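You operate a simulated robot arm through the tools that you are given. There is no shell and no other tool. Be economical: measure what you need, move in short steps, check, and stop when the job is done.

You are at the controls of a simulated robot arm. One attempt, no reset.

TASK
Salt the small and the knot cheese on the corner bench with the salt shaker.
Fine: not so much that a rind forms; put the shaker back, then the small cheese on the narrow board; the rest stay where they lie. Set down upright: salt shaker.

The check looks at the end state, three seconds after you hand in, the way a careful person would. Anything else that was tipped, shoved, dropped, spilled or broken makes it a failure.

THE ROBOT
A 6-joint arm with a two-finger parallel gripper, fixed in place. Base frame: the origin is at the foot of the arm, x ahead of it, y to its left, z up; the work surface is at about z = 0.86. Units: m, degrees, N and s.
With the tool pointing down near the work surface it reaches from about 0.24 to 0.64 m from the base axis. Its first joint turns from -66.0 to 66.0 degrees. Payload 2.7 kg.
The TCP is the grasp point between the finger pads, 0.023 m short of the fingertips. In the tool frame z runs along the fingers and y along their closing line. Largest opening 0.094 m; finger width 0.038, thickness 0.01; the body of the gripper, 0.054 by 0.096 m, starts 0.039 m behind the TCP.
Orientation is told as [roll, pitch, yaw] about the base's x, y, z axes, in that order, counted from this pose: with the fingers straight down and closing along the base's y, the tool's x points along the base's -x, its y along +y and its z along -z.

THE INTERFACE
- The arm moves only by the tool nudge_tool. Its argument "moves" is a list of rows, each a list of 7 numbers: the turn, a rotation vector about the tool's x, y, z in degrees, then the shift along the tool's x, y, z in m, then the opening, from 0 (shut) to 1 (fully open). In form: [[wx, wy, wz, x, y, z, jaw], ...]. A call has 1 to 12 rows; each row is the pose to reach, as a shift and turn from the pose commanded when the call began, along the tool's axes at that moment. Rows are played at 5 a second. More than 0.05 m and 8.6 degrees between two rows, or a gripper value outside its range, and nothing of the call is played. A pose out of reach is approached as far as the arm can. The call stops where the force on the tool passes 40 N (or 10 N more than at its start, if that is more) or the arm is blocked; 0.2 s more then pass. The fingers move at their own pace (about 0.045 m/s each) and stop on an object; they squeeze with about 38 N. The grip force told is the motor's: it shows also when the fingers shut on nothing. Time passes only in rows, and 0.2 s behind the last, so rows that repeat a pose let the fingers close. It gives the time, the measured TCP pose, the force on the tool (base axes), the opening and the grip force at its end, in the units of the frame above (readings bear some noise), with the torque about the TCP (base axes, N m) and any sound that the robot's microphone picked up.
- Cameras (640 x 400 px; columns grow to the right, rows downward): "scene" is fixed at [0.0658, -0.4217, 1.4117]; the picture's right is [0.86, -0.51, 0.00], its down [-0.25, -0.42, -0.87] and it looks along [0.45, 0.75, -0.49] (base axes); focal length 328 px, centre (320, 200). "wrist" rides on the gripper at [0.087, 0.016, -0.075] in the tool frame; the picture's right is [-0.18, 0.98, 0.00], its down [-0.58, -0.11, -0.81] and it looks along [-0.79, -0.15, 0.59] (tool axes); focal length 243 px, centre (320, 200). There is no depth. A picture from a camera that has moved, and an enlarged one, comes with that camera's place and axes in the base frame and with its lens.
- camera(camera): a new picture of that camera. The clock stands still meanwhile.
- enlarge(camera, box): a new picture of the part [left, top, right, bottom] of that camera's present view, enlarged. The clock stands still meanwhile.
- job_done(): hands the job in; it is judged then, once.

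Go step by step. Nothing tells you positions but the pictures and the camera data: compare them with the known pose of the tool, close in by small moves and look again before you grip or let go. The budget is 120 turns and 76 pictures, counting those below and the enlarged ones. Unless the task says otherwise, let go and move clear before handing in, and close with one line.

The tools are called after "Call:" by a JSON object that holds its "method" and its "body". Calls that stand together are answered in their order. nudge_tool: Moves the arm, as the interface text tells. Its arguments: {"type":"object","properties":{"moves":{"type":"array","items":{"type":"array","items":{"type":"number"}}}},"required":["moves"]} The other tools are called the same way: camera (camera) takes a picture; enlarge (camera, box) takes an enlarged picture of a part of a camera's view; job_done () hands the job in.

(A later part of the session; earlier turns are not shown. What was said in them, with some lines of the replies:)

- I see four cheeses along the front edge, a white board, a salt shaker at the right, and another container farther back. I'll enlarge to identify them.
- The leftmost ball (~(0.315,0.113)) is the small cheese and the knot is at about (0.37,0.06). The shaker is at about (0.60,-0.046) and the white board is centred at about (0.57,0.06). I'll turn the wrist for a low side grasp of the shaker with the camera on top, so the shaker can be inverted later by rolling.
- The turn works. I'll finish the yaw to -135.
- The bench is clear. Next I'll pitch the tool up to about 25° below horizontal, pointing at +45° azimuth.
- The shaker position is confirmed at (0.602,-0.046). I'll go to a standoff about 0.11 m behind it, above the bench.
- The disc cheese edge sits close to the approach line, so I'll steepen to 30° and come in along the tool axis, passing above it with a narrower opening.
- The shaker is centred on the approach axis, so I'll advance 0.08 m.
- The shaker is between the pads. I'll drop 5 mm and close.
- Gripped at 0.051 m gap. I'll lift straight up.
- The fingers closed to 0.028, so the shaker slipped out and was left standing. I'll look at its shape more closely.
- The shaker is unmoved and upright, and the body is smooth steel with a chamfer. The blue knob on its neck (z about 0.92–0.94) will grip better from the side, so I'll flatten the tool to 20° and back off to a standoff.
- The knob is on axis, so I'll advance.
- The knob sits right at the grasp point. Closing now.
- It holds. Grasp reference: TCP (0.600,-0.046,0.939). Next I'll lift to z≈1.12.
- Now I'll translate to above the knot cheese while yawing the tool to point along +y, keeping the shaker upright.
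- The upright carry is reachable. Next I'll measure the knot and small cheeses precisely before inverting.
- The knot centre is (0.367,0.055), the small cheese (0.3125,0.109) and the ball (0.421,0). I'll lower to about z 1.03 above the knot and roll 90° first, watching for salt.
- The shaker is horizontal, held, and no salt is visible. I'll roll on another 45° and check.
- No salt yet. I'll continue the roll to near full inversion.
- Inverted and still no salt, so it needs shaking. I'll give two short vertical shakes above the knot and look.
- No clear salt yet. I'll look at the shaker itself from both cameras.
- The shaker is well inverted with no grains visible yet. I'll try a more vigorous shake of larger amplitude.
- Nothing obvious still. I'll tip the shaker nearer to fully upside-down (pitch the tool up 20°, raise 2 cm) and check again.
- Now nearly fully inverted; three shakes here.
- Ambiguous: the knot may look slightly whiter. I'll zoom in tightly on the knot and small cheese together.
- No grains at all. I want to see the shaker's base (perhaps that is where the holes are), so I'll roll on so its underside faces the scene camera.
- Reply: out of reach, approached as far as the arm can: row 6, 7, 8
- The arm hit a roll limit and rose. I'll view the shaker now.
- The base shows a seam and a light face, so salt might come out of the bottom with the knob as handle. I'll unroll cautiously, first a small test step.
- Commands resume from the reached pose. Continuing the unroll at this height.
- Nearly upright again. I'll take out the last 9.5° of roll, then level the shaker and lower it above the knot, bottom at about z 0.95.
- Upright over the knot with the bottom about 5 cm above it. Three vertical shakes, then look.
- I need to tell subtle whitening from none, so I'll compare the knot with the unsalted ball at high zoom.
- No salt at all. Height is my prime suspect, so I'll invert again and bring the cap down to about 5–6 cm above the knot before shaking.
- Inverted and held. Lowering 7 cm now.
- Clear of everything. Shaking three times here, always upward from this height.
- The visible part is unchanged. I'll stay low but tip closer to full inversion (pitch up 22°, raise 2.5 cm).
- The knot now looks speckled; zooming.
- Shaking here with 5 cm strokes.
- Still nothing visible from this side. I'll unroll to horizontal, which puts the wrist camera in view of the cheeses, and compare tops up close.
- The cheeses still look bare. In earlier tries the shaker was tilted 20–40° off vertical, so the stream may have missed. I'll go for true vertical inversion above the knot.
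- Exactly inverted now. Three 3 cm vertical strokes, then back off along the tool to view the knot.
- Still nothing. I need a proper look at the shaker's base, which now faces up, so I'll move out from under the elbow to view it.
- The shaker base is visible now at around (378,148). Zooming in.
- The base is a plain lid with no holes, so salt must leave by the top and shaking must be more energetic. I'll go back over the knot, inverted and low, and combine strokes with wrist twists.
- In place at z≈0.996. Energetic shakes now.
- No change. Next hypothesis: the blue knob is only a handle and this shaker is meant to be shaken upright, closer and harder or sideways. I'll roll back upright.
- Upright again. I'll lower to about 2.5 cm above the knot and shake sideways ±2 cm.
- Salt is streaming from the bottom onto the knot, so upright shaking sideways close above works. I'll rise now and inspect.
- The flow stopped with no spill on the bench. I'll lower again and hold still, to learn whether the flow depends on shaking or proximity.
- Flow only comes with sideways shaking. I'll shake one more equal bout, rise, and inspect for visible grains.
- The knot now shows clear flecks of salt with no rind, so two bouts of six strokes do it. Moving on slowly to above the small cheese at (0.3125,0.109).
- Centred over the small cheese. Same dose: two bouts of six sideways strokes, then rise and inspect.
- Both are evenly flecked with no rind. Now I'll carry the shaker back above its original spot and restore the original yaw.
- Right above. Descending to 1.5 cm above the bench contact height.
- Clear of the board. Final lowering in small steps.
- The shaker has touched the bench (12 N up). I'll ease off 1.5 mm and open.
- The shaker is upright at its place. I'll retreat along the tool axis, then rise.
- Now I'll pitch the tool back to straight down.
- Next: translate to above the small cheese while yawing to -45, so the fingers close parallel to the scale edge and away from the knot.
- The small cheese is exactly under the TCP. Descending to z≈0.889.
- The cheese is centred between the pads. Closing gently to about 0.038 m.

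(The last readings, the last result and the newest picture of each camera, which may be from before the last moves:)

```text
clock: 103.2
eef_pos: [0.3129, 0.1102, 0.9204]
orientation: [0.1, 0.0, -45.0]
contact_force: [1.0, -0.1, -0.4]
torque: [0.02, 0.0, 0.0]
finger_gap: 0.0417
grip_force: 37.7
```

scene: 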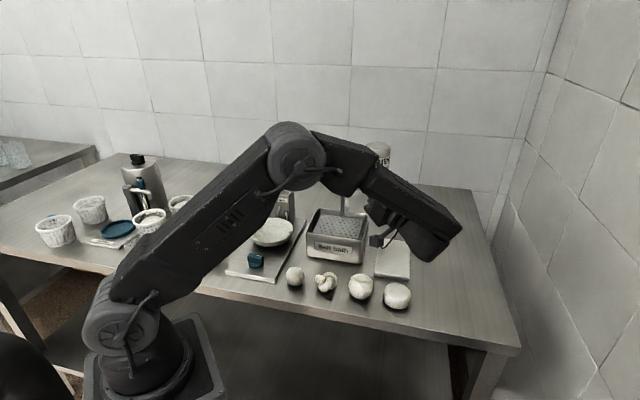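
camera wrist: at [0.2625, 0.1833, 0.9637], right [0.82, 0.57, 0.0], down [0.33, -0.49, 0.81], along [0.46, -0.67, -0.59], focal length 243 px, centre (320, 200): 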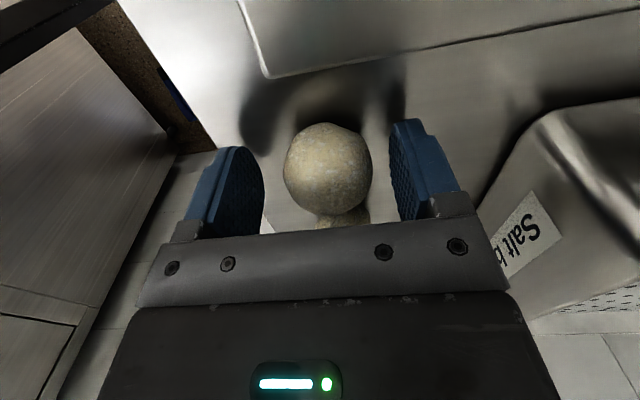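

Held (gap 0.042). Lifting and carrying to above the board centre (0.570,0.057).

Call:
{"method": "nudge_tool", "body": {"moves": [[0, 0, 0, 0, 0, -0.04, 0.38], [0, 0, 0, 0, 0, -0.08, 0.38], [0, 0, 0, 0, 0, -0.12, 0.38], [0, 0, 0, 0, 0, -0.15, 0.38], [0, 0, 0, -0.032, 0.021, -0.16, 0.38], [0, 0, 0, -0.064, 0.042, -0.16, 0.38], [0, 0, 0, -0.096, 0.063, -0.16, 0.38], [0, 0, 0, -0.128, 0.084, -0.16, 0.38], [0, 0, 0, -0.16, 0.105, -0.16, 0.38], [0, 0, 0, -0.192, 0.126, -0.16, 0.38], [0, 0, 0, -0.22, 0.1435, -0.16, 0.38], [0, 0, 0, -0.22, 0.1435, -0.16, 0.38]]}}

Call:
{"method": "camera", "body": {"camera": "scene"}}

```text
clock: 105.8
eef_pos: [0.5704, 0.0563, 1.0785]
orientation: [-0.2, 0.0, -45.0]
contact_force: [0.9, -0.2, -0.4]
torque: [0.03, 0.01, -0.01]
finger_gap: 0.0419
grip_force: 38.0
```

```text
6 pictures are left
```

scene: 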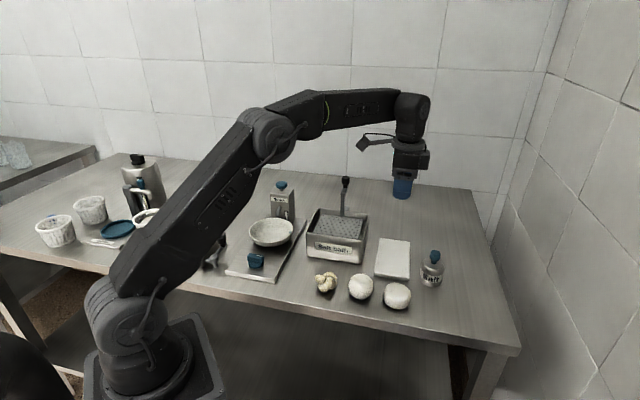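

Over the board. Descending to about 1 cm above expected contact, then checking the view.

Call:
{"method": "nudge_tool", "body": {"moves": [[0, 0, 0, 0, 0, 0.035, 0.38], [0, 0, 0, 0, 0, 0.07, 0.38], [0, 0, 0, 0, 0, 0.105, 0.38], [0, 0, 0, 0, 0, 0.135, 0.38], [0, 0, 0, 0, 0, 0.155, 0.38], [0, 0, 0, 0, 0, 0.168, 0.38], [0, 0, 0, 0, 0, 0.168, 0.38]]}}

Call:
{"method": "enlarge", "body": {"camera": "scene", "box": [330, 190, 460, 300]}}

```text
clock: 107.4
eef_pos: [0.5707, 0.0556, 0.9109]
orientation: [0.0, -0.1, -45.1]
contact_force: [-0.6, -1.2, -0.3]
torque: [0.01, -0.02, -0.03]
finger_gap: 0.0421
grip_force: 37.8
```

```text
3.64 times, centred on (395, 245) of scene
camera zoom: at [0.0658, -0.4217, 1.4117], right [0.86, -0.51, 0.0], down [-0.25, -0.42, -0.87], along [0.45, 0.75, -0.49], focal length 1193 px, centre (47, 36)
```

zoom: 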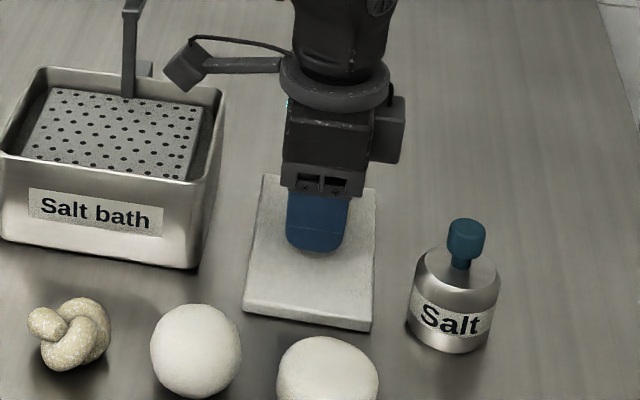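

Well centred on the board. Creeping down to contact.

Call:
{"method": "nudge_tool", "body": {"moves": [[0, 0, 0, 0, 0, 0.003, 0.38], [0, 0, 0, 0, 0, 0.006, 0.38], [0, 0, 0, 0, 0, 0.008, 0.38], [0, 0, 0, 0, 0, 0.008, 0.38]]}}

```text
clock: 108.4
eef_pos: [0.5698, 0.055, 0.9044]
orientation: [-0.1, 0.0, -45.0]
contact_force: [-0.5, 0.1, 0.2]
torque: [0.0, 0.02, 0.01]
finger_gap: 0.0418
grip_force: 37.6
```

Call:
{"method": "nudge_tool", "body": {"moves": [[0, 0, 0, 0, 0, 0.001, 0.38], [0, 0, 0, 0, 0, 0.002, 0.38], [0, 0, 0, 0, 0, 0.002, 0.38]]}}

```text
clock: 109.2
eef_pos: [0.5699, 0.0556, 0.9009]
orientation: [0.0, 0.0, -44.9]
contact_force: [0.1, 0.2, 0.3]
torque: [-0.01, 0.01, 0.04]
finger_gap: 0.0417
grip_force: 38.3
```

No contact felt yet; continuing in 1 mm steps.

Call:
{"method": "nudge_tool", "body": {"moves": [[0, 0, 0, 0, 0, 0.001, 0.38], [0, 0, 0, 0, 0, 0.0015, 0.38], [0, 0, 0, 0, 0, 0.0015, 0.38]]}}

```text
clock: 110.0
eef_pos: [0.5692, 0.0545, 0.9017]
orientation: [0.1, -0.1, -44.9]
contact_force: [-4.2, -0.2, 15.3]
torque: [0.0, 0.12, 0.02]
finger_gap: 0.0417
grip_force: 38.4
```

Contact now (15 N). I'll ease up 1 mm and open slowly.

Call:
{"method": "nudge_tool", "body": {"moves": [[0, 0, 0, 0, 0, -0.001, 0.38], [0, 0, 0, 0, 0, -0.001, 0.38], [0, 0, 0, 0, 0, -0.001, 0.48], [0, 0, 0, 0, 0, -0.001, 0.55], [0, 0, 0, 0, 0, -0.001, 0.65], [0, 0, 0, 0, 0, -0.001, 0.75], [0, 0, 0, 0, 0, -0.001, 0.75]]}}

Call:
{"method": "camera", "body": {"camera": "wrist"}}

```text
clock: 111.6
eef_pos: [0.5702, 0.0559, 0.9017]
orientation: [0.0, 0.0, -45.1]
contact_force: [0.9, -1.0, -0.6]
torque: [-0.01, -0.01, 0.01]
finger_gap: 0.0706
grip_force: 0.1
```

```text
4 pictures are left
camera wrist: at [0.5198, 0.129, 0.9752], right [0.82, 0.57, 0.0], down [0.33, -0.49, 0.81], along [0.46, -0.67, -0.59], focal length 243 px, centre (320, 200)
```

wrist: 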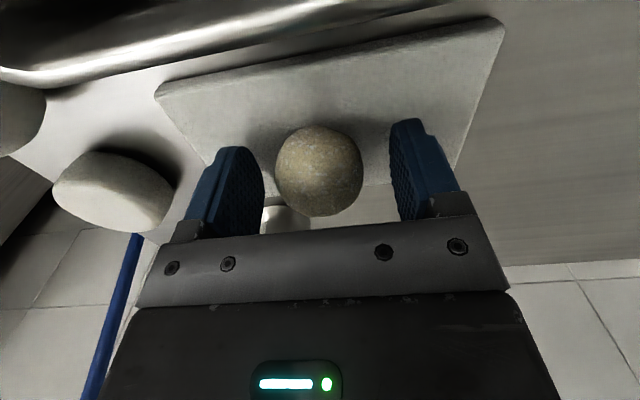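

The cheese rests freely between the fingers. Rising straight up and checking that it stays put.

Call:
{"method": "nudge_tool", "body": {"moves": [[0, 0, 0, 0, 0, -0.015, 0.75], [0, 0, 0, 0, 0, -0.04, 0.75], [0, 0, 0, 0, 0, -0.08, 0.75], [0, 0, 0, 0, 0, -0.12, 0.75], [0, 0, 0, 0, 0, -0.16, 0.75], [0, 0, 0, 0, 0, -0.2, 0.75], [0, 0, 0, 0, 0, -0.2, 0.75], [0, 0, 0, 0, 0, -0.2, 0.75]]}}

Call:
{"method": "enlarge", "body": {"camera": "scene", "box": [250, 170, 480, 320]}}

```text
clock: 113.4
eef_pos: [0.5712, 0.0566, 1.1017]
orientation: [0.0, 0.1, -45.1]
contact_force: [0.5, 0.1, -0.2]
torque: [0.01, 0.02, 0.01]
finger_gap: 0.0705
grip_force: 0.0
```

```text
2.67 times, centred on (365, 245) of scene
camera zoom: at [0.0658, -0.4217, 1.4117], right [0.86, -0.51, 0.0], down [-0.25, -0.42, -0.87], along [0.45, 0.75, -0.49], focal length 875 px, centre (200, 80)
```

zoom: 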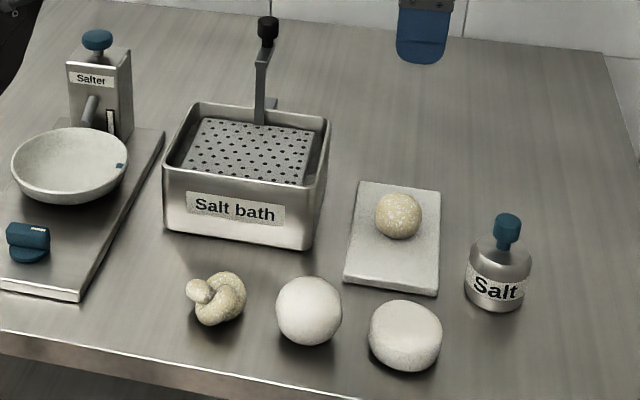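

Everything is in place. One last look after a second's wait, to be sure the cheese isn't rolling.

Call:
{"method": "nudge_tool", "body": {"moves": [[0, 0, 0, 0, 0, 0, 0.75], [0, 0, 0, 0, 0, 0, 0.75], [0, 0, 0, 0, 0, 0, 0.75], [0, 0, 0, 0, 0, 0, 0.75], [0, 0, 0, 0, 0, 0, 0.75], [0, 0, 0, 0, 0, 0, 0.75], [0, 0, 0, 0, 0, 0, 0.75], [0, 0, 0, 0, 0, 0, 0.75]]}}

Call:
{"method": "enlarge", "body": {"camera": "scene", "box": [250, 170, 480, 320]}}

```text
clock: 115.2
eef_pos: [0.57, 0.0556, 1.1004]
orientation: [0.0, 0.0, -45.0]
contact_force: [0.7, -0.7, 0.2]
torque: [0.01, -0.01, 0.03]
finger_gap: 0.0704
grip_force: 0.1
```

```text
2.67 times, centred on (365, 245) of scene
camera zoom: at [0.0658, -0.4217, 1.4117], right [0.86, -0.51, 0.0], down [-0.25, -0.42, -0.87], along [0.45, 0.75, -0.49], focal length 875 px, centre (200, 80)
```

zoom: 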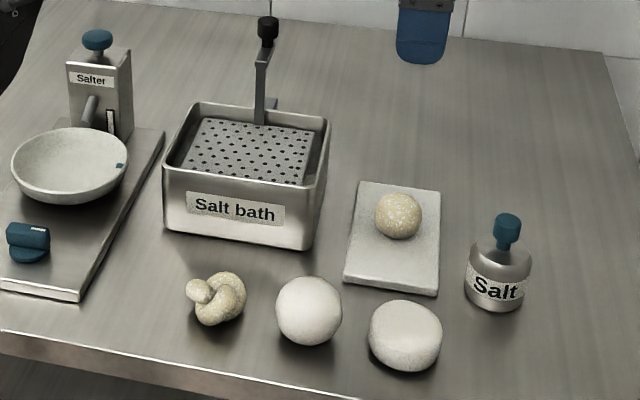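

The cheese is not moving, the shaker stands upright at its place, and the gripper is clear. Handing in.

Call:
{"method": "job_done", "body": {}}

```text
The job is handed in.
```

I salted the small and knot cheeses lightly, with no rind visible. The shaker is back upright in its place, the small cheese is on the narrow board, and nothing else looked moved or spilled in the last picture.
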